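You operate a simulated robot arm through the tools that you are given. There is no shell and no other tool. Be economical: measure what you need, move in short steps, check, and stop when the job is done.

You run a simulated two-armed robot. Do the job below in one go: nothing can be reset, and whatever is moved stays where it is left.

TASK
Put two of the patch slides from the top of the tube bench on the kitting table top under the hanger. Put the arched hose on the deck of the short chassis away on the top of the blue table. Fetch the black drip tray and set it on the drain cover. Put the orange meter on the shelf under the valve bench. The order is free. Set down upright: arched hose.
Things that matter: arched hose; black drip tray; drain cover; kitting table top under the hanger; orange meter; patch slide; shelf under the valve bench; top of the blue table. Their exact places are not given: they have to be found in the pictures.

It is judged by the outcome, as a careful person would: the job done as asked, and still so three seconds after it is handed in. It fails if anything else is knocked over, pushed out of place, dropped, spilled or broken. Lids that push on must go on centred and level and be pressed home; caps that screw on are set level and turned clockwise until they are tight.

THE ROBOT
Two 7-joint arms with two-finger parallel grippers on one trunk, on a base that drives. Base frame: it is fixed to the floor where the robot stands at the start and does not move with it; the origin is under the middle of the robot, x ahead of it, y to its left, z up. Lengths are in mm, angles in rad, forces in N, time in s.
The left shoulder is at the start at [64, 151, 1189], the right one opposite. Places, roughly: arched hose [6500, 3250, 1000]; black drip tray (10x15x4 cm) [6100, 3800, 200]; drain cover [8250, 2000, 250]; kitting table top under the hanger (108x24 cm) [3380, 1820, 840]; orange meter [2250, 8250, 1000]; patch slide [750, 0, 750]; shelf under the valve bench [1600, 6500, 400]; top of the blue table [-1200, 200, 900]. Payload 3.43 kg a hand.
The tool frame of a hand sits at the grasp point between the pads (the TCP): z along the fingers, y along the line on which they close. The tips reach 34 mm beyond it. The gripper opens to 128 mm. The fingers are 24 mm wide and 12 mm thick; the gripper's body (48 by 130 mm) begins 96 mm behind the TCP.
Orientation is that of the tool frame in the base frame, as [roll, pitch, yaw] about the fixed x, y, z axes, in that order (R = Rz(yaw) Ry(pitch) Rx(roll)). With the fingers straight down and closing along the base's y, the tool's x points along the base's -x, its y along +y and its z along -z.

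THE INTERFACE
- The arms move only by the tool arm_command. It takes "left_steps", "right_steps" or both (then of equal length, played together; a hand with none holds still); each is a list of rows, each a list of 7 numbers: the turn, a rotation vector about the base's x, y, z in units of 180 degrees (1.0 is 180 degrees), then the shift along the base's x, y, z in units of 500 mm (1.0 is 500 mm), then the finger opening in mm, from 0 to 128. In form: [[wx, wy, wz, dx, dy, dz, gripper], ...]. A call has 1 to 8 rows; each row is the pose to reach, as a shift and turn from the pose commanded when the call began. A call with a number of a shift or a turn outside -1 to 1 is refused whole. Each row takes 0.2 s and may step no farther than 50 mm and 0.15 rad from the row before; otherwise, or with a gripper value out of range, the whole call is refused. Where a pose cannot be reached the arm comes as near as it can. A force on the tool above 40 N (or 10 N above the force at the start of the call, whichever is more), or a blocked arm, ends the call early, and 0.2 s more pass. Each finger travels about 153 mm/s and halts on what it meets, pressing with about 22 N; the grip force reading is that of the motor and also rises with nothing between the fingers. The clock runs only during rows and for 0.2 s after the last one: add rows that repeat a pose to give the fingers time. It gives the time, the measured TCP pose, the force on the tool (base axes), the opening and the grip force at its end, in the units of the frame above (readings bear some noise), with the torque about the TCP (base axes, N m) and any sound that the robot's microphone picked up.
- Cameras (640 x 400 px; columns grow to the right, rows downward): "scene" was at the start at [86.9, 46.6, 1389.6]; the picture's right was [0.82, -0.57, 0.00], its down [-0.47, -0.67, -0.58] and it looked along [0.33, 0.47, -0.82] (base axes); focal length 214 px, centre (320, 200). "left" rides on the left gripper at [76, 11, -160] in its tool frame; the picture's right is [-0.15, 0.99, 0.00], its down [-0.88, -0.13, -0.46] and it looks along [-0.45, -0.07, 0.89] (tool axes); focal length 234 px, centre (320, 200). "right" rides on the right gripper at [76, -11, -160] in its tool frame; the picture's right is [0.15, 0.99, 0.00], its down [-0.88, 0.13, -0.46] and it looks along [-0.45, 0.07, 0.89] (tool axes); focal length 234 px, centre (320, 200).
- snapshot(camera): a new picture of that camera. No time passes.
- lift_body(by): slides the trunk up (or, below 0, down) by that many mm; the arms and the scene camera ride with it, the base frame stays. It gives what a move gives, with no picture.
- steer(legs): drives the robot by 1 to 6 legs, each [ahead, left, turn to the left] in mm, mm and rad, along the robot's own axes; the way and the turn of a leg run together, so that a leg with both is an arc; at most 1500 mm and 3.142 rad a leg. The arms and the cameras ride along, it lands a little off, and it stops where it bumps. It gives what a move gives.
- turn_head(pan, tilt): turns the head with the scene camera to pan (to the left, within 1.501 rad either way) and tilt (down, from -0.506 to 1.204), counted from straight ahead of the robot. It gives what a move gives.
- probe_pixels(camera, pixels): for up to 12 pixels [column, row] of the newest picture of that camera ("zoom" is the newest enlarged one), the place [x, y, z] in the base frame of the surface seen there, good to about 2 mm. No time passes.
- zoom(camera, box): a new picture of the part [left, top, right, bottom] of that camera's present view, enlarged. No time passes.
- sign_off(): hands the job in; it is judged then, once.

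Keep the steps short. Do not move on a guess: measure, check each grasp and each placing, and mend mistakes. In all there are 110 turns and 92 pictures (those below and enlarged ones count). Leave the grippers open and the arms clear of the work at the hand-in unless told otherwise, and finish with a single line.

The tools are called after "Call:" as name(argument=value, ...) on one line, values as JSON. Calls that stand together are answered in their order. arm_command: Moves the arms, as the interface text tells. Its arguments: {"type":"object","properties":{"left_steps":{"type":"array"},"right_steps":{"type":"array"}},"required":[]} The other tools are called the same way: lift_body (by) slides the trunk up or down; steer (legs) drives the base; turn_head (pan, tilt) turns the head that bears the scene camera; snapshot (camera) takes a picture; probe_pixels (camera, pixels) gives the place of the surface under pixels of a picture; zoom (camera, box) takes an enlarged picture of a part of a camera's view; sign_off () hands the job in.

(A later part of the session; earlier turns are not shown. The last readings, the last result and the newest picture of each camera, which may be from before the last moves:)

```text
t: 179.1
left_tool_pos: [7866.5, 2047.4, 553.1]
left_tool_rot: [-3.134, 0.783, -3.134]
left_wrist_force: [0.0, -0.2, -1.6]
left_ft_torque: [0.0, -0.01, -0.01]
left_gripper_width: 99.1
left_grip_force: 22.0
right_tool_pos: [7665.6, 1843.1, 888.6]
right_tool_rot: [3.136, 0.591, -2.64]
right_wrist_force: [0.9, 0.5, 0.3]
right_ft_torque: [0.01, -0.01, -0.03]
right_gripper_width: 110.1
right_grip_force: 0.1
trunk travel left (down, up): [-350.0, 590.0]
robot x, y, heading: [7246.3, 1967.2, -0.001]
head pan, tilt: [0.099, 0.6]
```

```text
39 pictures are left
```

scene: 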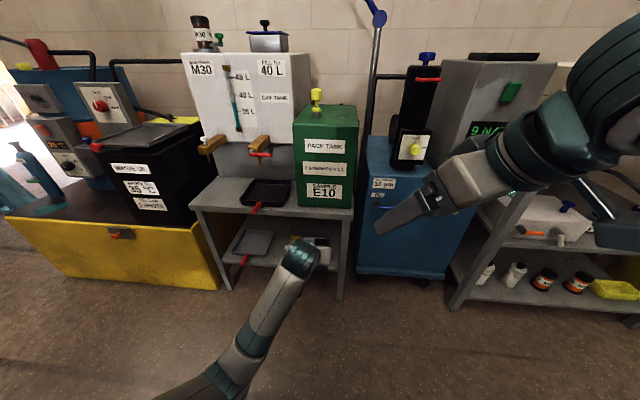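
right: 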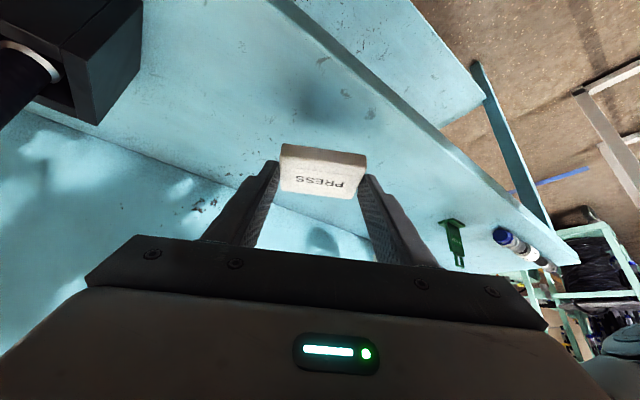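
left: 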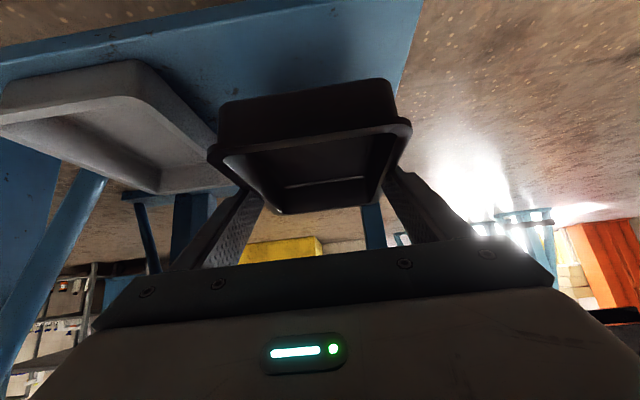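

I lower the trunk 200 mm so that the tray hangs just above the shelf height, and look at the plate from the left camera and head.

Call:
lift_body(by=-200)

Call:
snapshot(camera="scene")

Call:
snapshot(camera="left")

```text
t: 181.3
left_tool_pos: [7865.8, 2046.9, 352.0]
left_tool_rot: [-3.135, 0.781, -3.132]
left_wrist_force: [-0.1, 0.5, -0.6]
left_ft_torque: [0.0, 0.03, -0.03]
left_gripper_width: 99.2
left_grip_force: 22.2
right_tool_pos: [7665.4, 1841.9, 689.1]
right_tool_rot: [3.135, 0.591, -2.639]
right_wrist_force: [0.3, 0.7, 0.7]
right_ft_torque: [0.01, -0.01, -0.01]
right_gripper_width: 110.1
right_grip_force: 0.1
trunk travel left (down, up): [-150.0, 790.0]
robot x, y, heading: [7242.5, 1963.9, -0.001]
head pan, tilt: [0.099, 0.6]
```

```text
38 pictures are left
```

scene: 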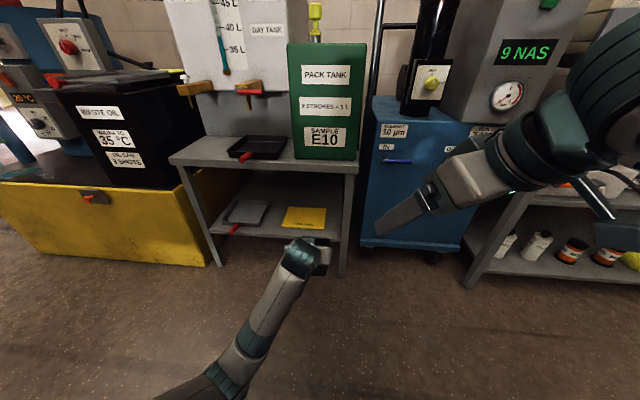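

```text
37 pictures are left
```

left: 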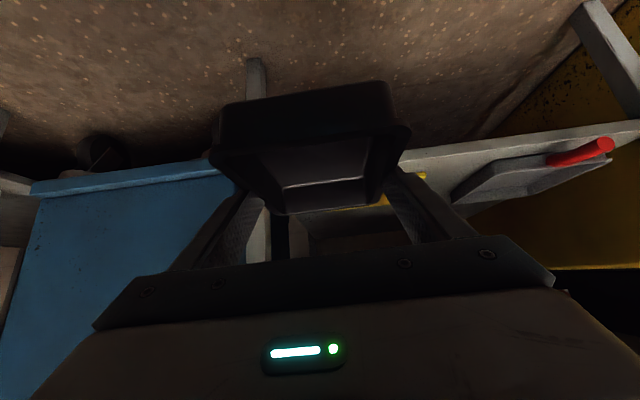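

Call:
zoom(camera="scene", box=[160, 120, 370, 290])

Call:
probe_pixels(camera="scene", pixels=[[288, 208], [326, 208], [324, 230], [284, 226], [305, 217], [266, 207], [245, 235], [335, 240], [340, 275], [345, 180], [218, 262], [330, 236]])

```text
2.35 times, centred on (265, 205) of scene
```

zoom: 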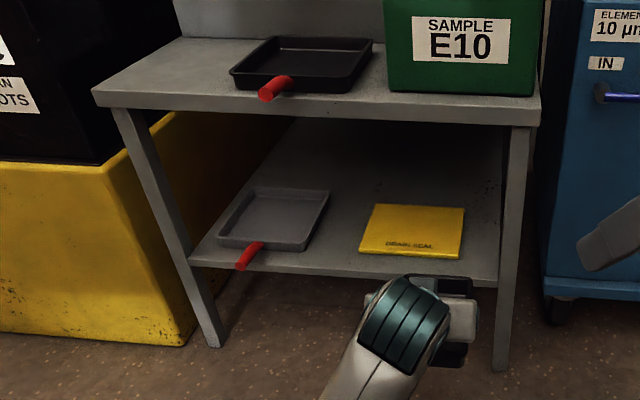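

```text
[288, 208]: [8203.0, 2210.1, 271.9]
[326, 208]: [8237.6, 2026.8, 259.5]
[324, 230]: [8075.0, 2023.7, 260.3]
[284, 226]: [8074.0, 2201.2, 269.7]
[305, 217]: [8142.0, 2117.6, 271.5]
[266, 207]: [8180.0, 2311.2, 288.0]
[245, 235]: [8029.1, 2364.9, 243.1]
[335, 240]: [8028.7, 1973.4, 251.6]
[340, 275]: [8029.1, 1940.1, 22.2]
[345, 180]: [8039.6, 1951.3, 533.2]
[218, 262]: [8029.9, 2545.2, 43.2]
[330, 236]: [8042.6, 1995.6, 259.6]
```

The yellow plate reads "DRAIN …" — centre ≈ (8141, 2117, 271). I shift left and ahead so that the tray comes in over it.

Call:
arm_command(left_steps=[[0, -0.008, 0, 0, 0, 0.01, 85], [0, -0.008, 0, 0, 0, 0.02, 85], [0, -0.008, 0, 0, 0, 0.02, 85]])

Call:
steer(legs=[[0, 70, 0], [230, 0, 0]])

Call:
snapshot(camera="scene")

```text
t: 182.1
left_tool_pos: [7865.8, 2052.0, 363.2]
left_tool_rot: [3.14, 0.811, -3.137]
left_wrist_force: [0.5, 0.8, -1.9]
left_ft_torque: [0.02, 0.03, -0.02]
left_gripper_width: 99.4
left_grip_force: 22.5
right_tool_pos: [7665.1, 1843.2, 688.9]
right_tool_rot: [3.136, 0.589, -2.638]
right_wrist_force: [0.3, -0.2, 0.2]
right_ft_torque: [-0.02, -0.01, 0.0]
right_gripper_width: 110.0
right_grip_force: 0.1
trunk travel left (down, up): [-150.0, 790.0]
robot x, y, heading: [7244.1, 1965.0, 0.004]
head pan, tilt: [0.099, 0.6]
```

```text
t: 184.4
left_tool_pos: [8098.8, 2121.0, 364.3]
left_tool_rot: [-3.141, 0.809, -3.134]
left_wrist_force: [0.3, 0.3, -0.9]
left_ft_torque: [0.01, 0.01, -0.02]
left_gripper_width: 99.5
left_grip_force: 22.2
right_tool_pos: [7896.5, 1916.5, 688.1]
right_tool_rot: [3.136, 0.591, -2.638]
right_wrist_force: [-0.2, 0.2, -0.2]
right_ft_torque: [0.0, 0.0, 0.01]
right_gripper_width: 110.3
right_grip_force: 0.0
trunk travel left (down, up): [-150.0, 790.0]
robot x, y, heading: [7475.7, 2037.8, 0.002]
head pan, tilt: [0.099, 0.6]
```

```text
35 pictures are left
```

scene: 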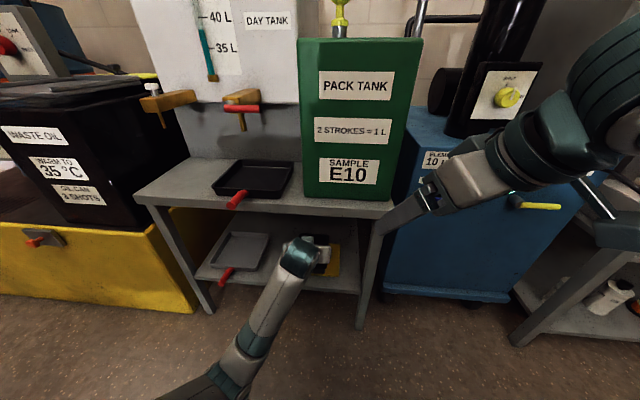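

Now ahead 33 mm and down to TCP z≈314.

Call:
arm_command(left_steps=[[0, 0, 0, 0.066, -0.006, -0.01, 85], [0, 0, 0, 0.068, -0.006, -0.05, 85], [0, 0, 0, 0.068, -0.006, -0.09, 85], [0, 0, 0, 0.068, -0.006, -0.1, 85], [0, 0, 0, 0.068, -0.006, -0.1, 85]])

Call:
snapshot(camera="left")

```text
t: 185.8
left_tool_pos: [8159.4, 2134.6, 359.5]
left_tool_rot: [3.099, 0.891, 3.126]
left_wrist_force: [0.5, -0.6, 0.1]
left_ft_torque: [-0.01, 0.0, 0.02]
left_gripper_width: 99.3
left_grip_force: 22.1
right_tool_pos: [7895.7, 1912.8, 689.7]
right_tool_rot: [3.136, 0.592, -2.637]
right_wrist_force: [-0.4, 0.4, 1.1]
right_ft_torque: [0.03, -0.02, -0.02]
right_gripper_width: 110.0
right_grip_force: 0.3
trunk travel left (down, up): [-150.0, 790.0]
robot x, y, heading: [7473.9, 2032.7, 0.002]
head pan, tilt: [0.099, 0.6]
stopped in row 5 (left hand): the arm was blocked; the commanded pose is now the measured one
```

```text
34 pictures are left
```

left: 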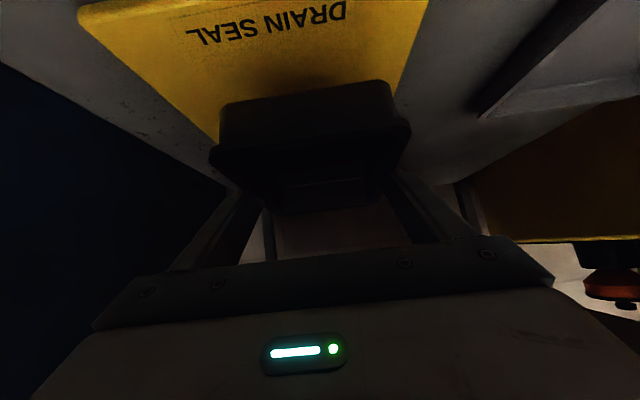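

The arm was blocked. I measure where the wrist and the table's edges are.

Call:
snapshot(camera="scene")

Call:
probe_pixels(camera="scene", pixels=[[260, 203], [260, 210], [300, 205], [298, 250], [320, 245], [285, 275], [262, 320], [330, 205], [240, 282], [310, 262], [325, 262], [335, 270]])

```text
33 pictures are left
```

scene: 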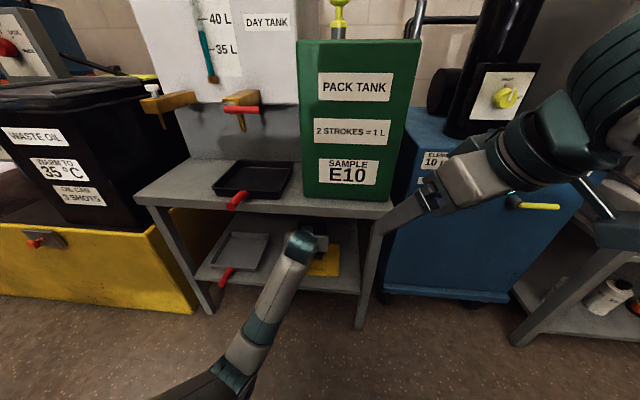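

```text
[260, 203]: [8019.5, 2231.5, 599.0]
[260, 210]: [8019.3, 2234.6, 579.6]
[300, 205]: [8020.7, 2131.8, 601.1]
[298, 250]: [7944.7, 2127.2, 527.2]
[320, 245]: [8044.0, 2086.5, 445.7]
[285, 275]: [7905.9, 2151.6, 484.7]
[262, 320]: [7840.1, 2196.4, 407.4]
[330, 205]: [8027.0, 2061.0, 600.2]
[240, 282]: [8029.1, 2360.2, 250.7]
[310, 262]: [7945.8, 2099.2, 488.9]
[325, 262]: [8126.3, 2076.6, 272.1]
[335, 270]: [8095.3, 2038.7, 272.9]
```

The low elbow is what blocks, because the arm is too bent here. I back the base 95 mm and stretch the arm instead, levelling the tray.

Call:
steer(legs=[[-95, 0, 0]])

Call:
arm_command(left_steps=[[-0.003, 0.009, 0, 0.03, -0.01, 0.01, 85], [-0.006, 0.018, 0, 0.06, -0.02, 0.01, 85], [-0.009, 0.027, -0.003, 0.1, -0.03, 0.01, 85], [-0.009, 0.027, -0.003, 0.13, -0.03, 0, 85], [-0.009, 0.027, -0.003, 0.13, -0.03, 0, 85]])

```text
t: 186.9
left_tool_pos: [8066.5, 2133.9, 357.3]
left_tool_rot: [3.1, 0.89, 3.128]
left_wrist_force: [0.1, 0.6, -0.7]
left_ft_torque: [0.0, -0.01, -0.02]
left_gripper_width: 99.4
left_grip_force: 21.5
right_tool_pos: [7804.4, 1914.3, 689.6]
right_tool_rot: [3.138, 0.588, -2.637]
right_wrist_force: [0.5, 0.2, -0.3]
right_ft_torque: [0.01, -0.03, 0.01]
right_gripper_width: 109.8
right_grip_force: 0.2
trunk travel left (down, up): [-150.0, 790.0]
robot x, y, heading: [7384.9, 2034.0, -0.002]
head pan, tilt: [0.099, 0.6]
```

```text
t: 188.1
left_tool_pos: [8132.1, 2118.8, 357.7]
left_tool_rot: [-3.14, 0.806, -3.133]
left_wrist_force: [-0.2, 0.0, -1.3]
left_ft_torque: [0.02, -0.02, 0.03]
left_gripper_width: 99.0
left_grip_force: 22.3
right_tool_pos: [7802.8, 1914.1, 688.5]
right_tool_rot: [3.137, 0.59, -2.637]
right_wrist_force: [-0.1, 0.7, 0.3]
right_ft_torque: [-0.01, 0.03, 0.0]
right_gripper_width: 110.0
right_grip_force: 0.1
trunk travel left (down, up): [-150.0, 790.0]
robot x, y, heading: [7379.4, 2038.8, 0.006]
head pan, tilt: [0.099, 0.6]
```

Level and above the plate. Down 44 mm.

Call:
arm_command(left_steps=[[0, 0, 0, 0, 0, -0.03, 85], [0, 0, 0, 0, 0, -0.06, 85], [0, 0, 0, 0, 0, -0.08, 85], [0, 0, 0, 0, 0, -0.09, 85], [0, 0, 0, 0, 0, -0.092, 85], [0, 0, 0, 0, 0, -0.092, 85]])

Call:
snapshot(camera="left")

```text
t: 189.5
left_tool_pos: [8132.6, 2119.9, 315.0]
left_tool_rot: [-3.141, 0.811, -3.131]
left_wrist_force: [2.6, 0.8, 9.5]
left_ft_torque: [0.05, 0.39, -0.01]
left_gripper_width: 99.1
left_grip_force: 22.0
right_tool_pos: [7802.6, 1913.3, 689.5]
right_tool_rot: [3.137, 0.591, -2.637]
right_wrist_force: [-0.3, -0.1, -0.2]
right_ft_torque: [-0.01, 0.03, 0.06]
right_gripper_width: 110.2
right_grip_force: 0.1
trunk travel left (down, up): [-150.0, 790.0]
robot x, y, heading: [7381.2, 2036.5, 0.003]
head pan, tilt: [0.099, 0.6]
```

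```text
32 pictures are left
```

left: 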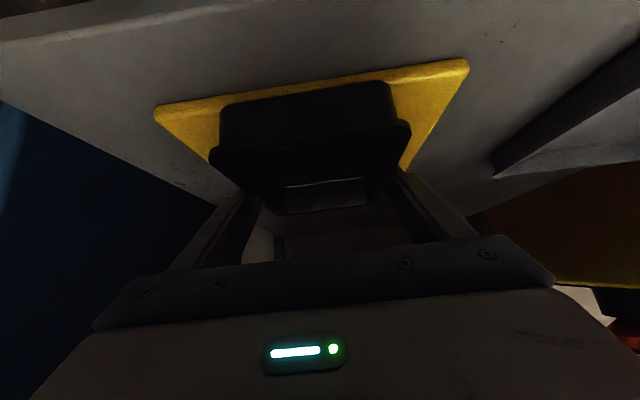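

The tray rests on the plate (contact 9.5 N). I open, then lift the hand 50 mm.

Call:
arm_command(left_steps=[[0, 0, 0, 0, 0, 0.002, 110], [0, 0, 0, 0, 0, 0.002, 128], [0, 0, 0, 0, 0, 0.002, 128], [0, 0, 0, 0, 0, 0.03, 128], [0, 0, 0, -0.03, 0, 0.07, 128], [0, 0, 0, -0.06, 0, 0.09, 128]])

Call:
steer(legs=[[-250, 0, 0]])

Call:
zoom(camera="scene", box=[160, 120, 370, 290])

```text
t: 190.9
left_tool_pos: [8101.0, 2118.0, 357.5]
left_tool_rot: [3.141, 0.806, -3.133]
left_wrist_force: [-0.9, -0.7, -0.7]
left_ft_torque: [-0.03, -0.01, 0.04]
left_gripper_width: 127.8
left_grip_force: 0.0
right_tool_pos: [7803.0, 1914.4, 689.0]
right_tool_rot: [3.136, 0.589, -2.64]
right_wrist_force: [-0.1, -0.1, -0.4]
right_ft_torque: [0.0, -0.04, 0.0]
right_gripper_width: 109.8
right_grip_force: 0.1
trunk travel left (down, up): [-150.0, 790.0]
robot x, y, heading: [7381.2, 2034.2, 0.001]
head pan, tilt: [0.099, 0.6]
```

```text
t: 192.8
left_tool_pos: [7848.7, 2118.8, 358.1]
left_tool_rot: [-3.14, 0.807, -3.133]
left_wrist_force: [-0.2, 0.6, 0.6]
left_ft_torque: [0.02, 0.0, 0.0]
left_gripper_width: 128.0
left_grip_force: 0.1
right_tool_pos: [7550.6, 1913.0, 688.4]
right_tool_rot: [3.136, 0.589, -2.637]
right_wrist_force: [0.3, 0.2, 0.4]
right_ft_torque: [0.01, 0.04, 0.01]
right_gripper_width: 110.0
right_grip_force: 0.1
trunk travel left (down, up): [-150.0, 790.0]
robot x, y, heading: [7131.2, 2035.6, 0.004]
head pan, tilt: [0.099, 0.6]
```

```text
2.35 times, centred on (265, 205) of scene
```

zoom: 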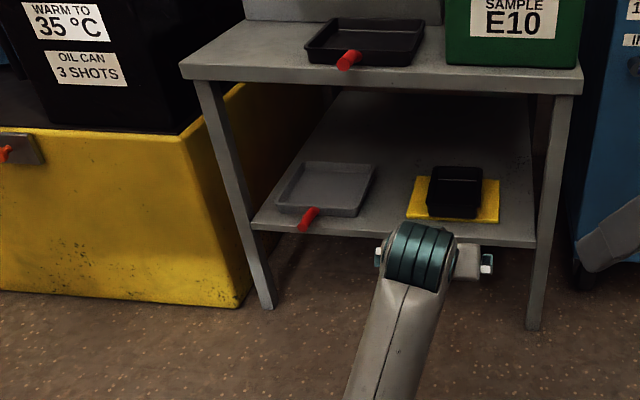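

The tray sits on the drain plate. Next the hose. I raise the trunk 400 and lift the left hand back upright, then drive along the lane.

Call:
lift_body(by=400)

Call:
arm_command(left_steps=[[0, 0.04, 0, -0.02, 0, 0.08, 128], [0, 0.08, 0, -0.02, 0, 0.16, 128], [0, 0.12, 0, -0.02, 0, 0.24, 128], [0, 0.16, 0, -0.02, 0, 0.32, 128], [0, 0.2, 0, -0.02, 0, 0.4, 128], [0, 0.24, 0, -0.02, 0, 0.48, 128], [0, 0.257, 0, -0.02, 0, 0.56, 128], [0, 0.257, 0, -0.02, 0, 0.64, 128]])

Call:
steer(legs=[[100, 0, 0], [0, 0, 1.57], [1050, 0, 0]])

Call:
turn_head(pan=1.0, tilt=0.45)

Call:
snapshot(camera="scene")

```text
t: 196.6
left_tool_pos: [7849.1, 2119.1, 757.0]
left_tool_rot: [-3.141, 0.807, -3.134]
left_wrist_force: [0.7, -0.2, 0.0]
left_ft_torque: [-0.02, 0.03, 0.0]
left_gripper_width: 127.8
left_grip_force: 0.0
right_tool_pos: [7551.6, 1913.5, 1088.9]
right_tool_rot: [3.136, 0.589, -2.637]
right_wrist_force: [0.2, -0.1, -1.0]
right_ft_torque: [-0.01, 0.0, 0.0]
right_gripper_width: 110.0
right_grip_force: 0.1
trunk travel left (down, up): [-550.0, 390.0]
robot x, y, heading: [7131.0, 2032.0, 0.001]
head pan, tilt: [0.099, 0.6]
```

```text
t: 198.4
left_tool_pos: [7893.8, 2124.4, 1096.6]
left_tool_rot: [3.136, -0.005, -3.136]
left_wrist_force: [-0.6, 0.2, -0.7]
left_ft_torque: [0.03, 0.01, -0.01]
left_gripper_width: 128.0
left_grip_force: 0.0
left hand out of reach, approached as far as the arm can: row 3, 4, 5, 6, 7, 8
right_tool_pos: [7551.1, 1913.9, 1088.0]
right_tool_rot: [3.136, 0.591, -2.638]
right_wrist_force: [0.2, -0.4, -0.9]
right_ft_torque: [-0.02, -0.02, -0.02]
right_gripper_width: 109.9
right_grip_force: 0.0
trunk travel left (down, up): [-550.0, 390.0]
robot x, y, heading: [7132.4, 2037.0, 0.003]
head pan, tilt: [0.099, 0.6]
```

```text
t: 208.4
left_tool_pos: [7133.4, 3855.9, 1096.7]
left_tool_rot: [3.136, -0.004, -1.562]
left_wrist_force: [-0.2, -0.5, -0.6]
left_ft_torque: [-0.04, -0.02, 0.01]
left_gripper_width: 127.6
left_grip_force: 0.0
right_tool_pos: [7345.4, 3515.1, 1087.9]
right_tool_rot: [3.136, 0.591, -1.063]
right_wrist_force: [-0.1, 0.0, -0.1]
right_ft_torque: [0.03, -0.02, 0.03]
right_gripper_width: 109.9
right_grip_force: 0.0
trunk travel left (down, up): [-550.0, 390.0]
robot x, y, heading: [7225.7, 3092.3, 1.568]
head pan, tilt: [0.099, 0.6]
```

```text
t: 209.6
left_tool_pos: [7133.2, 3856.5, 1096.6]
left_tool_rot: [3.137, -0.003, -1.561]
left_wrist_force: [-0.4, 0.2, 0.7]
left_ft_torque: [0.01, 0.02, 0.01]
left_gripper_width: 127.8
left_grip_force: 0.0
right_tool_pos: [7345.6, 3515.4, 1088.9]
right_tool_rot: [3.136, 0.59, -1.061]
right_wrist_force: [0.5, 0.0, 0.3]
right_ft_torque: [0.05, -0.02, -0.02]
right_gripper_width: 109.7
right_grip_force: 0.0
trunk travel left (down, up): [-550.0, 390.0]
robot x, y, heading: [7226.8, 3093.0, 1.574]
head pan, tilt: [1.0, 0.45]
```

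```text
30 pictures are left
```

scene: 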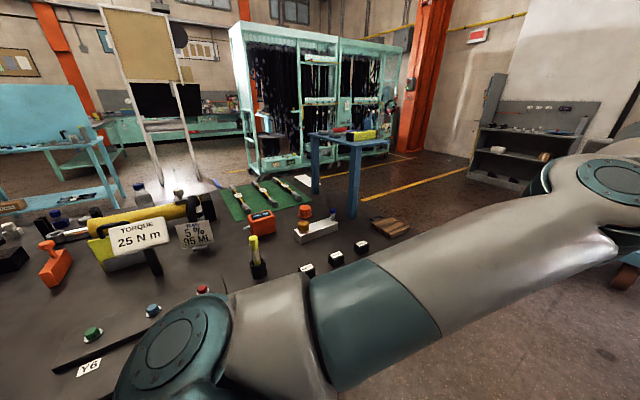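

I turn the head further left to see the table spot near (6500, 3250).

Call:
turn_head(pan=1.5, tilt=0.5)

Call:
snapshot(camera="scene")

```text
t: 210.6
left_tool_pos: [7133.3, 3856.8, 1097.3]
left_tool_rot: [3.136, -0.004, -1.559]
left_wrist_force: [-0.7, 0.6, 0.2]
left_ft_torque: [-0.02, -0.01, 0.0]
left_gripper_width: 127.9
left_grip_force: 0.1
right_tool_pos: [7345.1, 3514.1, 1088.0]
right_tool_rot: [3.134, 0.59, -1.064]
right_wrist_force: [-0.9, -0.2, 0.5]
right_ft_torque: [0.01, 0.01, -0.01]
right_gripper_width: 110.0
right_grip_force: 0.1
trunk travel left (down, up): [-550.0, 390.0]
robot x, y, heading: [7225.4, 3090.0, 1.579]
head pan, tilt: [1.499, 0.499]
```

```text
29 pictures are left
```

scene: 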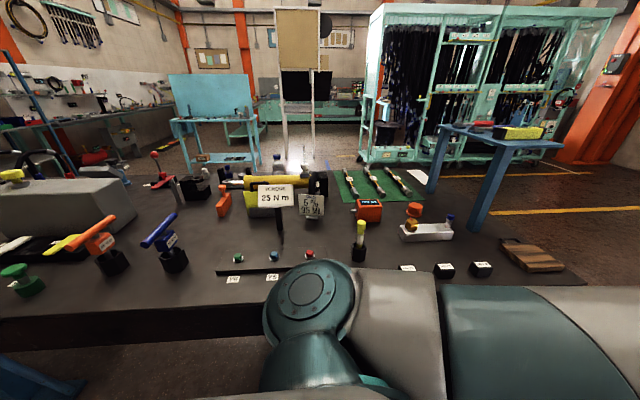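

Call:
zoom(camera="scene", box=[120, 140, 340, 270])

Call:
probe_pixels(camera="scene", pixels=[[250, 182], [275, 200], [318, 183], [223, 200], [170, 235], [295, 160], [370, 208], [440, 132], [10, 175], [40, 160], [195, 185], [300, 290]])

```text
2.91 times, centred on (230, 205) of scene
```

zoom: 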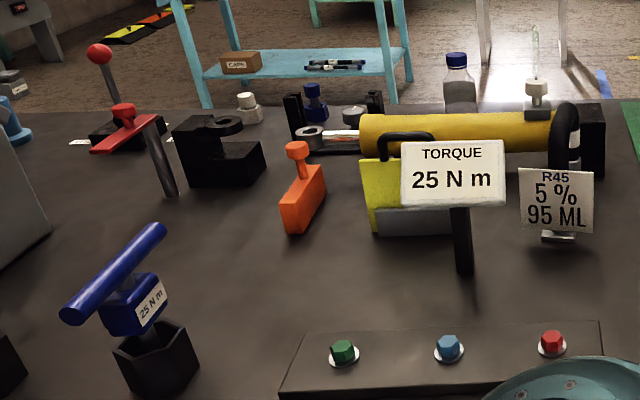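

```text
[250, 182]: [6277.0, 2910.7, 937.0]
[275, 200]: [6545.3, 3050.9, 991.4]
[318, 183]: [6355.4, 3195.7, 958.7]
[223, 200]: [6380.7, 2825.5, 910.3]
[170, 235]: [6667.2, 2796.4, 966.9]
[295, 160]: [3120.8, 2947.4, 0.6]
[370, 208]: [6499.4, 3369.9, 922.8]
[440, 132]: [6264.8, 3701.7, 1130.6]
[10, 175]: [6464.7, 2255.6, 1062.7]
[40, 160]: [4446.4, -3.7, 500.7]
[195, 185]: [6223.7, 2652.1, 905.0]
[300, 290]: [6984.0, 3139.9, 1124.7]
```

A black arched hose shows near (6355, 3196, 959), behind the R45 sign. I raise the trunk and turn to face the table for a better look.

Call:
lift_body(by=200)

Call:
steer(legs=[[0, 0, 1.57]])

Call:
turn_head(pan=0, tilt=0.7)

Call:
snapshot(camera="scene")

```text
t: 212.7
left_tool_pos: [7132.1, 3857.3, 1296.8]
left_tool_rot: [3.137, -0.004, -1.559]
left_wrist_force: [-0.1, 0.2, -0.5]
left_ft_torque: [0.0, 0.0, 0.01]
left_gripper_width: 127.9
left_grip_force: 0.0
right_tool_pos: [7344.8, 3515.5, 1288.8]
right_tool_rot: [3.137, 0.59, -1.063]
right_wrist_force: [-1.1, 0.3, 0.0]
right_ft_torque: [-0.04, 0.01, -0.01]
right_gripper_width: 109.8
right_grip_force: 0.1
trunk travel left (down, up): [-750.0, 190.0]
robot x, y, heading: [7228.2, 3091.8, 1.575]
head pan, tilt: [1.499, 0.499]
```

```text
t: 216.9
left_tool_pos: [6459.0, 3015.2, 1298.4]
left_tool_rot: [3.138, -0.002, -0.008]
left_wrist_force: [-1.1, 0.0, 0.4]
left_ft_torque: [0.01, 0.01, -0.02]
left_gripper_width: 127.7
left_grip_force: 0.1
right_tool_pos: [6803.0, 3221.6, 1288.0]
right_tool_rot: [3.137, 0.592, 0.49]
right_wrist_force: [-0.9, 0.7, -0.7]
right_ft_torque: [0.03, 0.01, 0.01]
right_gripper_width: 109.9
right_grip_force: 0.1
trunk travel left (down, up): [-750.0, 190.0]
robot x, y, heading: [7226.2, 3092.9, 3.129]
head pan, tilt: [1.499, 0.499]
```

```text
t: 218.5
left_tool_pos: [6460.0, 3013.7, 1296.7]
left_tool_rot: [3.136, -0.004, -0.005]
left_wrist_force: [0.0, -0.4, -0.6]
left_ft_torque: [-0.01, 0.02, 0.01]
left_gripper_width: 127.7
left_grip_force: 0.0
right_tool_pos: [6804.1, 3220.4, 1288.2]
right_tool_rot: [3.135, 0.59, 0.491]
right_wrist_force: [0.1, -0.4, 0.0]
right_ft_torque: [-0.04, 0.01, 0.01]
right_gripper_width: 110.2
right_grip_force: 0.1
trunk travel left (down, up): [-750.0, 190.0]
robot x, y, heading: [7224.2, 3094.7, 3.13]
head pan, tilt: [0.0, 0.7]
```

```text
27 pictures are left
```

scene: 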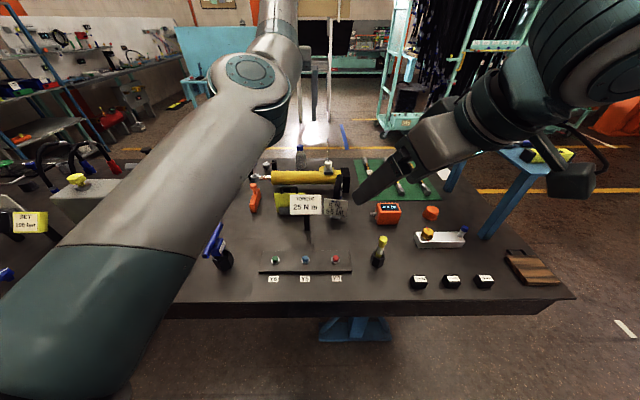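

Call:
zoom(camera="scene", box=[240, 145, 380, 245])

Call:
snapshot(camera="left")

```text
4.00 times, centred on (310, 195) of scene
```

zoom: 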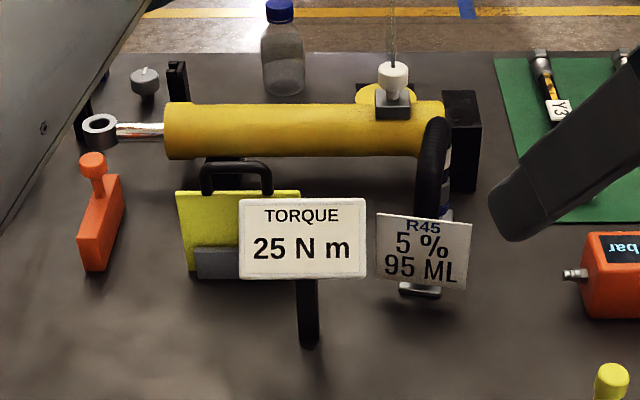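

```text
25 pictures are left
```

left: 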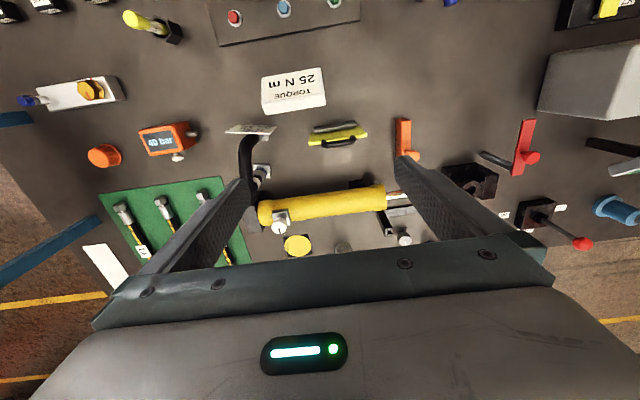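

The R45 arch is the hose (its rounded place fits). I probe its top, feet and the tag.

Call:
probe_pixels(camera="zoom", pixels=[[435, 122], [428, 150], [424, 195], [420, 291], [446, 165], [445, 213], [425, 250], [385, 217], [468, 228], [460, 130], [470, 200], [435, 135]])

Call:
zoom(camera="left", box=[200, 90, 340, 220])

```text
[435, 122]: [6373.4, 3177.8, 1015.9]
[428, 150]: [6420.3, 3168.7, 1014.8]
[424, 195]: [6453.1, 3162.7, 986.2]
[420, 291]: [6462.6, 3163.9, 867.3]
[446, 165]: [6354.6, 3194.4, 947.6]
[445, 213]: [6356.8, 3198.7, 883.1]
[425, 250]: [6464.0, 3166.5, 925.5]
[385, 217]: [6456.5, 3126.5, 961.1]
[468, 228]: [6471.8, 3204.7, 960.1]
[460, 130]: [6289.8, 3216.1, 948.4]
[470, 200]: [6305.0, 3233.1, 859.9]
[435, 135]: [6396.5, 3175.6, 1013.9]
```

```text
3.08 times, centred on (270, 155) of left
```

zoom: 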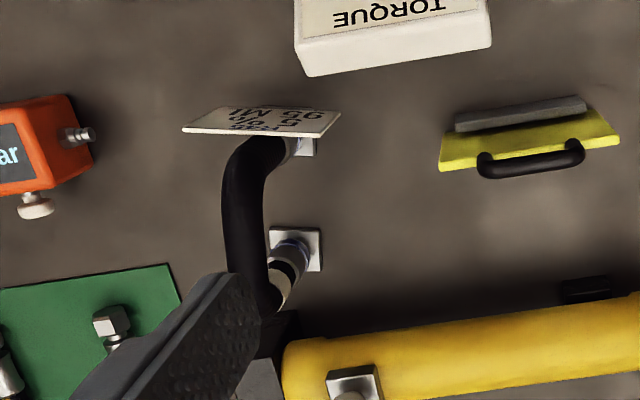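

The hose stands free on two feet; arch top centre ≈ (6408, 3180, 1003), plane turned about -17°. I bring the base 110 ahead and 130 right, then lower the trunk 150.

Call:
steer(legs=[[80, -140, 0]])

Call:
lift_body(by=-170)

```text
t: 219.9
left_tool_pos: [6383.2, 3151.7, 1298.2]
left_tool_rot: [3.138, -0.003, -0.006]
left_wrist_force: [0.2, -0.4, -0.5]
left_ft_torque: [0.02, 0.02, -0.02]
left_gripper_width: 127.8
left_grip_force: 0.0
right_tool_pos: [6728.2, 3358.6, 1289.4]
right_tool_rot: [3.139, 0.591, 0.492]
right_wrist_force: [0.1, 0.0, 1.0]
right_ft_torque: [-0.01, 0.01, -0.05]
right_gripper_width: 109.8
right_grip_force: 0.2
trunk travel left (down, up): [-750.0, 190.0]
robot x, y, heading: [7145.6, 3232.5, 3.126]
head pan, tilt: [0.0, 0.7]
```

```text
t: 221.8
left_tool_pos: [6380.7, 3153.6, 1127.6]
left_tool_rot: [3.136, -0.003, -0.005]
left_wrist_force: [-1.3, 0.0, -0.7]
left_ft_torque: [0.02, 0.02, -0.02]
left_gripper_width: 128.1
left_grip_force: 0.0
right_tool_pos: [6725.3, 3361.8, 1118.8]
right_tool_rot: [3.137, 0.589, 0.49]
right_wrist_force: [-0.1, -0.6, 0.5]
right_ft_torque: [0.0, -0.01, -0.01]
right_gripper_width: 110.0
right_grip_force: 0.1
trunk travel left (down, up): [-580.0, 360.0]
robot x, y, heading: [7148.6, 3232.9, 3.133]
head pan, tilt: [0.0, 0.7]
```

Turn -16.6°, shift over the arch, opening 80.

Call:
arm_command(left_steps=[[0, 0, -0.045, 0.027, 0.026, 0, 80], [0, 0, -0.09, 0.054, 0.052, -0.02, 80], [0, 0, -0.092, 0.054, 0.052, -0.06, 80], [0, 0, -0.092, 0.054, 0.052, -0.06, 80]])

Call:
snapshot(camera="left")

```text
t: 222.8
left_tool_pos: [6378.6, 3186.7, 1106.2]
left_tool_rot: [3.136, -0.005, -0.296]
left_wrist_force: [0.3, -0.2, -0.2]
left_ft_torque: [-0.02, 0.01, -0.02]
left_gripper_width: 80.1
left_grip_force: 0.1
left hand out of reach, approached as far as the arm can: row 1, 2, 3, 4
right_tool_pos: [6727.1, 3360.2, 1119.3]
right_tool_rot: [3.136, 0.592, 0.493]
right_wrist_force: [0.9, -0.6, 0.4]
right_ft_torque: [-0.02, 0.01, 0.02]
right_gripper_width: 110.2
right_grip_force: 0.1
trunk travel left (down, up): [-580.0, 360.0]
robot x, y, heading: [7146.3, 3232.1, 3.122]
head pan, tilt: [0.0, 0.7]
```

```text
23 pictures are left
```

left: 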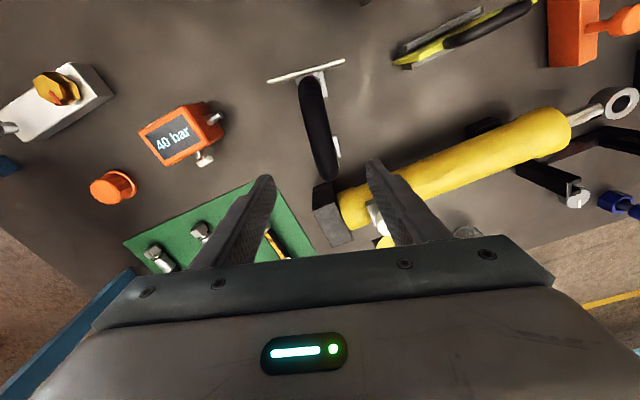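

The arm is at its reach limit at this height ratio. I raise the trunk 130 and lower the hand relative to it.

Call:
lift_body(by=130)

Call:
arm_command(left_steps=[[0, 0, 0, 0, 0, -0.08, 80], [0, 0, 0, 0, 0, -0.16, 80], [0, 0, 0, 0, 0, -0.24, 80], [0, 0, 0, 0, 0, -0.24, 80]])

```text
t: 224.4
left_tool_pos: [6376.8, 3184.9, 1236.3]
left_tool_rot: [3.136, -0.005, -0.295]
left_wrist_force: [0.1, 0.4, -0.4]
left_ft_torque: [0.05, 0.0, 0.01]
left_gripper_width: 79.9
left_grip_force: 0.2
right_tool_pos: [6725.8, 3359.7, 1247.6]
right_tool_rot: [3.136, 0.589, 0.492]
right_wrist_force: [0.1, -0.2, 0.3]
right_ft_torque: [0.0, 0.0, -0.04]
right_gripper_width: 109.9
right_grip_force: 0.1
trunk travel left (down, up): [-710.0, 230.0]
robot x, y, heading: [7145.4, 3228.1, 3.129]
head pan, tilt: [0.0, 0.7]
```

```text
t: 225.4
left_tool_pos: [6361.9, 3188.2, 1115.5]
left_tool_rot: [3.136, -0.006, -0.295]
left_wrist_force: [0.6, -0.1, 0.1]
left_ft_torque: [-0.01, 0.03, 0.01]
left_gripper_width: 80.0
left_grip_force: 0.1
left hand out of reach, approached as far as the arm can: row 1, 2, 3, 4
right_tool_pos: [6726.2, 3360.6, 1247.7]
right_tool_rot: [3.136, 0.591, 0.492]
right_wrist_force: [-0.3, 0.6, 0.0]
right_ft_torque: [0.01, 0.01, 0.01]
right_gripper_width: 109.7
right_grip_force: 0.0
trunk travel left (down, up): [-710.0, 230.0]
robot x, y, heading: [7145.1, 3232.2, 3.131]
head pan, tilt: [0.0, 0.7]
```

Height, side and angle follow; only x lags, so I correct x with the base: 55 mm back, and then look.

Call:
steer(legs=[[-55, 0, 0]])

Call:
arm_command(left_steps=[[0, 0, 0, 0, 0, -0.05, 80], [0, 0, 0, 0, 0, -0.08, 80], [0, 0, 0, 0, 0, -0.08, 80]])

Call:
snapshot(camera="left")

```text
t: 226.4
left_tool_pos: [6409.8, 3186.2, 1112.1]
left_tool_rot: [3.138, -0.01, -0.295]
left_wrist_force: [-0.5, 0.7, -0.3]
left_ft_torque: [0.02, -0.02, 0.0]
left_gripper_width: 80.0
left_grip_force: 0.1
right_tool_pos: [6777.0, 3359.7, 1246.4]
right_tool_rot: [3.134, 0.587, 0.491]
right_wrist_force: [0.6, 0.5, 0.0]
right_ft_torque: [0.01, -0.04, -0.01]
right_gripper_width: 110.0
right_grip_force: 0.1
trunk travel left (down, up): [-710.0, 230.0]
robot x, y, heading: [7200.2, 3234.2, 3.133]
head pan, tilt: [0.0, 0.7]
```

```text
t: 227.2
left_tool_pos: [6417.0, 3186.6, 1076.4]
left_tool_rot: [3.136, -0.004, -0.295]
left_wrist_force: [1.1, 0.1, 0.2]
left_ft_torque: [0.0, 0.05, -0.02]
left_gripper_width: 79.7
left_grip_force: 0.1
right_tool_pos: [6781.8, 3359.9, 1249.9]
right_tool_rot: [3.137, 0.592, 0.492]
right_wrist_force: [0.4, 0.1, -0.5]
right_ft_torque: [0.02, 0.03, 0.01]
right_gripper_width: 110.0
right_grip_force: 0.0
trunk travel left (down, up): [-710.0, 230.0]
robot x, y, heading: [7200.3, 3231.9, 3.127]
head pan, tilt: [0.0, 0.7]
```

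```text
22 pictures are left
```

left: 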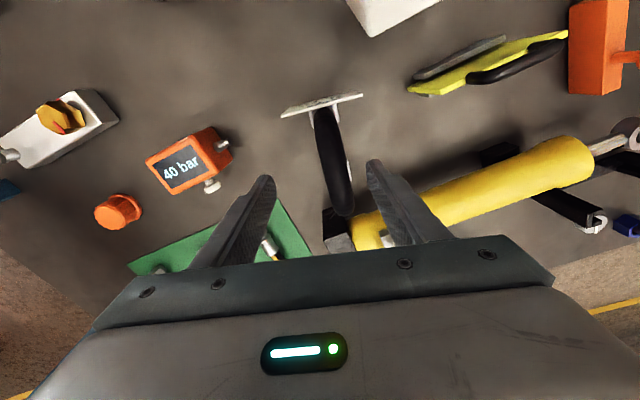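

The arch lies between the fingers. Down 74 mm and close.

Call:
arm_command(left_steps=[[0, 0, 0, -0.01, 0, -0.05, 80], [0, 0, 0, -0.016, 0, -0.1, 80], [0, 0, 0, -0.016, 0, -0.148, 80], [0, 0, 0, -0.016, 0, -0.148, 80], [0, 0, 0, -0.016, 0, -0.148, 45], [0, 0, 0, -0.016, 0, -0.148, 15], [0, 0, 0, -0.016, 0, -0.148, 15]])

Call:
snapshot(camera="left")

```text
t: 228.8
left_tool_pos: [6406.9, 3185.1, 1002.5]
left_tool_rot: [3.136, -0.004, -0.292]
left_wrist_force: [-0.3, -1.1, 2.1]
left_ft_torque: [-0.01, 0.04, 0.32]
left_gripper_width: 27.6
left_grip_force: 21.9
right_tool_pos: [6780.1, 3358.8, 1249.1]
right_tool_rot: [3.137, 0.592, 0.492]
right_wrist_force: [-0.5, 0.5, 0.4]
right_ft_torque: [-0.02, -0.01, 0.04]
right_gripper_width: 110.0
right_grip_force: 0.1
trunk travel left (down, up): [-710.0, 230.0]
robot x, y, heading: [7201.4, 3229.6, 3.132]
head pan, tilt: [0.0, 0.7]
```

```text
21 pictures are left
```

left: 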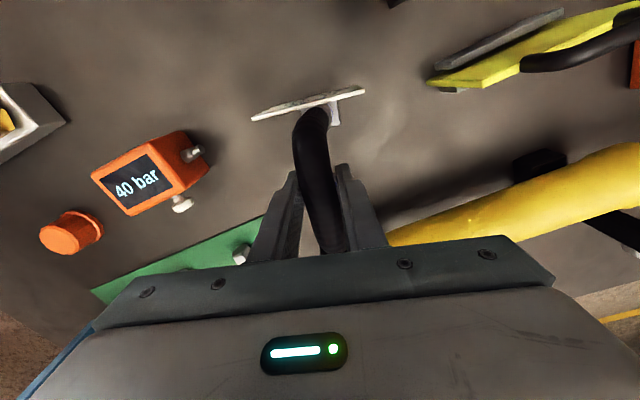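

It grips at 27.6 mm. I lift with the trunk by 200 and check.

Call:
lift_body(by=200)

Call:
snapshot(camera="left")

```text
t: 230.9
left_tool_pos: [6406.0, 3184.9, 1200.6]
left_tool_rot: [3.136, -0.007, -0.294]
left_wrist_force: [-0.2, -0.2, -4.0]
left_ft_torque: [0.07, -0.05, 0.01]
left_gripper_width: 25.5
left_grip_force: 22.4
right_tool_pos: [6779.0, 3359.9, 1448.8]
right_tool_rot: [3.136, 0.59, 0.491]
right_wrist_force: [0.6, -0.3, -0.2]
right_ft_torque: [0.01, 0.0, 0.02]
right_gripper_width: 110.1
right_grip_force: 0.0
trunk travel left (down, up): [-910.0, 30.0]
robot x, y, heading: [7201.6, 3233.0, 3.129]
head pan, tilt: [0.0, 0.7]
```

```text
20 pictures are left
```

left: 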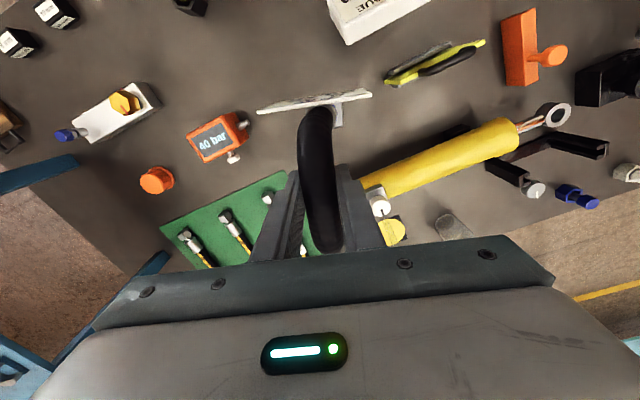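

The hose is held upright. I back away from the table, go right past its end (y≈4500) and look ahead.

Call:
steer(legs=[[-250, 0, 0], [0, -1270, 0.012]])

Call:
turn_head(pan=-0.1, tilt=0.4)

Call:
snapshot(camera="scene")

```text
t: 238.8
left_tool_pos: [6666.3, 4435.4, 1200.4]
left_tool_rot: [3.136, -0.006, -0.278]
left_wrist_force: [-0.1, 0.0, -4.1]
left_ft_torque: [0.05, -0.02, -0.01]
left_gripper_width: 25.8
left_grip_force: 22.4
right_tool_pos: [7036.8, 4613.5, 1446.8]
right_tool_rot: [3.137, 0.591, 0.507]
right_wrist_force: [0.3, 0.2, 0.0]
right_ft_torque: [0.01, -0.03, 0.0]
right_gripper_width: 110.2
right_grip_force: 0.0
trunk travel left (down, up): [-910.0, 30.0]
robot x, y, heading: [7458.7, 4495.2, -3.14]
head pan, tilt: [0.0, 0.7]
```

```text
t: 239.6
left_tool_pos: [6665.4, 4436.4, 1201.4]
left_tool_rot: [3.136, -0.006, -0.278]
left_wrist_force: [0.1, 0.8, -4.5]
left_ft_torque: [0.03, 0.0, 0.04]
left_gripper_width: 25.4
left_grip_force: 22.4
right_tool_pos: [7036.7, 4614.5, 1447.7]
right_tool_rot: [3.135, 0.59, 0.507]
right_wrist_force: [1.2, -0.1, 0.0]
right_ft_torque: [0.0, 0.03, -0.01]
right_gripper_width: 109.9
right_grip_force: 0.1
trunk travel left (down, up): [-910.0, 30.0]
robot x, y, heading: [7459.9, 4495.7, -3.133]
head pan, tilt: [-0.099, 0.4]
```

```text
19 pictures are left
```

scene: 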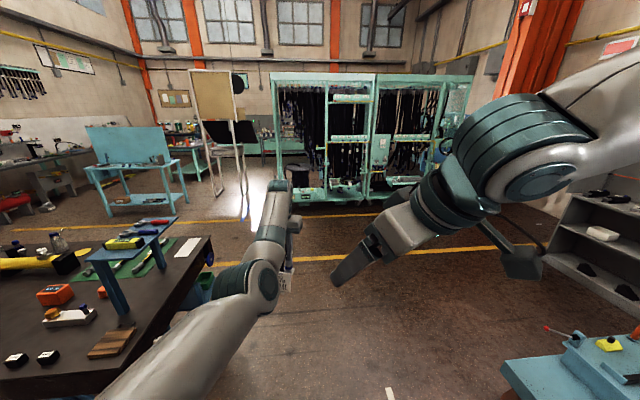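

Clear floor. I drive on around the table and back to the aisle (y≈690).

Call:
steer(legs=[[1400, 0, -0.008], [1250, 0, 0], [0, 1400, 0], [0, 1400, 0], [0, 1000, 0]])

```text
t: 270.3
left_tool_pos: [4018.8, 664.5, 1200.3]
left_tool_rot: [3.137, -0.007, -0.288]
left_wrist_force: [-1.1, -0.3, -4.2]
left_ft_torque: [0.01, 0.01, -0.01]
left_gripper_width: 25.7
left_grip_force: 22.3
right_tool_pos: [4390.2, 840.5, 1448.0]
right_tool_rot: [3.135, 0.589, 0.499]
right_wrist_force: [-0.1, 0.1, -1.4]
right_ft_torque: [-0.01, -0.02, -0.01]
right_gripper_width: 110.1
right_grip_force: 0.2
trunk travel left (down, up): [-910.0, 30.0]
robot x, y, heading: [4811.2, 715.8, 3.139]
head pan, tilt: [-0.099, 0.4]
```

Now west along the aisle to x≈300, then look at the blue table.

Call:
steer(legs=[[1500, 40, 0.003], [1500, 0, 0], [1500, 0, 0]])

Call:
turn_head(pan=0.1, tilt=0.5)

Call:
snapshot(camera="scene")

```text
refused: leg 1 is longer than a leg can be; nothing moved
```

```text
t: 271.1
left_tool_pos: [4019.4, 663.8, 1199.4]
left_tool_rot: [3.137, -0.007, -0.287]
left_wrist_force: [-0.1, -0.6, -3.9]
left_ft_torque: [0.03, 0.02, 0.03]
left_gripper_width: 25.6
left_grip_force: 21.4
right_tool_pos: [4391.2, 839.8, 1448.4]
right_tool_rot: [3.135, 0.59, 0.501]
right_wrist_force: [0.2, -0.1, 0.1]
right_ft_torque: [-0.04, 0.01, -0.03]
right_gripper_width: 109.9
right_grip_force: 0.1
trunk travel left (down, up): [-910.0, 30.0]
robot x, y, heading: [4814.6, 717.8, 3.139]
head pan, tilt: [0.099, 0.499]
```

```text
18 pictures are left
```

scene: 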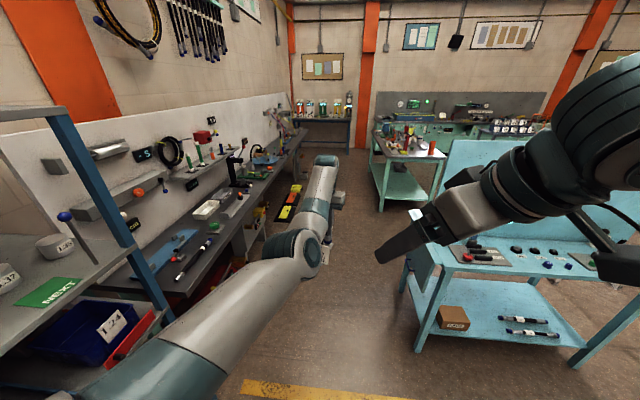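

The aisle is clear. I drive on.

Call:
steer(legs=[[1490, 20, 0.003], [1490, 0, 0], [1490, 0, 0]])

Call:
turn_head(pan=0.2, tilt=0.5)

Call:
snapshot(camera="scene")

```text
t: 292.4
left_tool_pos: [-445.1, 586.3, 1200.0]
left_tool_rot: [3.136, -0.007, -0.262]
left_wrist_force: [-0.4, 0.6, -4.2]
left_ft_torque: [0.01, -0.01, -0.01]
left_gripper_width: 25.7
left_grip_force: 22.9
right_tool_pos: [-78.7, 770.6, 1448.5]
right_tool_rot: [3.137, 0.59, 0.524]
right_wrist_force: [-0.7, 0.5, -0.7]
right_ft_torque: [0.0, 0.0, 0.06]
right_gripper_width: 110.1
right_grip_force: 0.0
trunk travel left (down, up): [-910.0, 30.0]
robot x, y, heading: [345.4, 655.2, -3.116]
head pan, tilt: [0.099, 0.499]
```

```text
t: 293.1
left_tool_pos: [-445.9, 586.3, 1201.4]
left_tool_rot: [3.134, -0.006, -0.262]
left_wrist_force: [-0.2, 0.0, -3.5]
left_ft_torque: [0.0, -0.01, 0.0]
left_gripper_width: 25.5
left_grip_force: 21.8
right_tool_pos: [-76.9, 770.7, 1448.5]
right_tool_rot: [3.137, 0.591, 0.524]
right_wrist_force: [0.5, 0.5, 0.3]
right_ft_torque: [0.02, 0.02, 0.02]
right_gripper_width: 110.0
right_grip_force: 0.1
trunk travel left (down, up): [-910.0, 30.0]
robot x, y, heading: [351.4, 659.1, -3.122]
head pan, tilt: [0.201, 0.499]
```

```text
17 pictures are left
```

scene: 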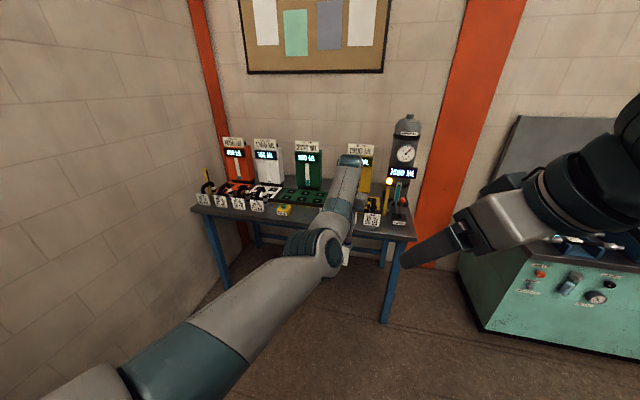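

I enlarge the blue table and probe its top.

Call:
zoom(camera="scene", box=[180, 110, 440, 270])

Call:
probe_pixels(camera="zoom", pixels=[[30, 232], [130, 250], [200, 262], [300, 270], [420, 295], [560, 310], [150, 190], [280, 205], [330, 220], [250, 265], [450, 245], [555, 270]])

```text
2.46 times, centred on (310, 190) of scene
```

zoom: 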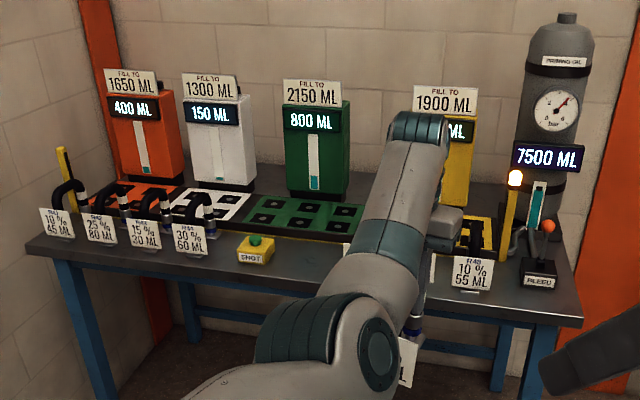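

```text
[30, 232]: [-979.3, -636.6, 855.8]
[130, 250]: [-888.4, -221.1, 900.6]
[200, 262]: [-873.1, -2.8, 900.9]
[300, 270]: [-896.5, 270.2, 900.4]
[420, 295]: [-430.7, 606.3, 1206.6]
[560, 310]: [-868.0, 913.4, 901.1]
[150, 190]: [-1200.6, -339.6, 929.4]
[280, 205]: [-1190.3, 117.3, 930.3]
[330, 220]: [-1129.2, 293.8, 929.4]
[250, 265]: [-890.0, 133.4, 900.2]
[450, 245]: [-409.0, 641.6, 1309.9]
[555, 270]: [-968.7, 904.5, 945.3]
```

Table top is z 900, front edge x≈-860; a strip at y≈250–500 seems free. I move left and ahead for a view from the hand.

Call:
steer(legs=[[0, 180, -0.02], [330, 0, 0]])

Call:
snapshot(camera="left")

```text
t: 296.4
left_tool_pos: [-774.1, 424.3, 1201.5]
left_tool_rot: [3.137, -0.004, -0.282]
left_wrist_force: [0.0, 0.2, -3.8]
left_ft_torque: [0.02, 0.04, -0.04]
left_gripper_width: 25.5
left_grip_force: 21.7
right_tool_pos: [-401.5, 601.2, 1450.4]
right_tool_rot: [3.139, 0.59, 0.503]
right_wrist_force: [0.0, -0.6, -0.3]
right_ft_torque: [0.0, 0.01, -0.07]
right_gripper_width: 109.9
right_grip_force: 0.0
trunk travel left (down, up): [-910.0, 30.0]
robot x, y, heading: [14.9, 476.8, 3.139]
head pan, tilt: [0.201, 0.499]
```

```text
15 pictures are left
```

left: 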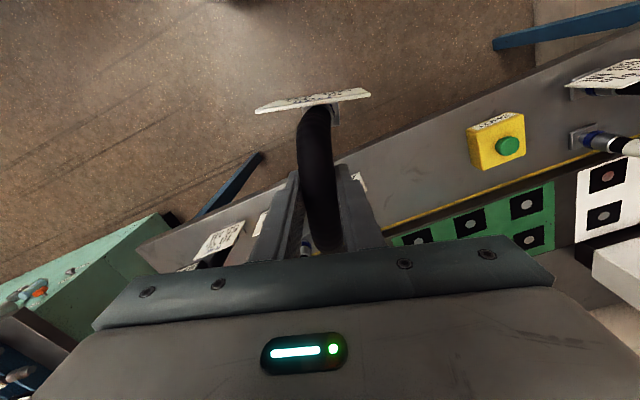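

Call:
probe_pixels(camera="left", pixels=[[400, 180], [480, 185], [445, 205], [400, 222], [358, 182], [345, 160], [520, 175], [470, 130], [420, 238], [220, 238], [500, 150], [420, 135]])

```text
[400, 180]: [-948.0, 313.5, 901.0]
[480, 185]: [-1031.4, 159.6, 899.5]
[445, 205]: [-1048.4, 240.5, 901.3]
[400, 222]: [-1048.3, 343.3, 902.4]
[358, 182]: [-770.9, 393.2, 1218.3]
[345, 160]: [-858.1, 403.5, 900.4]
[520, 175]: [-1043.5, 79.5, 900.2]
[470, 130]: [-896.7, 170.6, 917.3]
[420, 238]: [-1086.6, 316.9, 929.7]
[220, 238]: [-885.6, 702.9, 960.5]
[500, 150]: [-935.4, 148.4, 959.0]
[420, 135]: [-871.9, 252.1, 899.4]
```

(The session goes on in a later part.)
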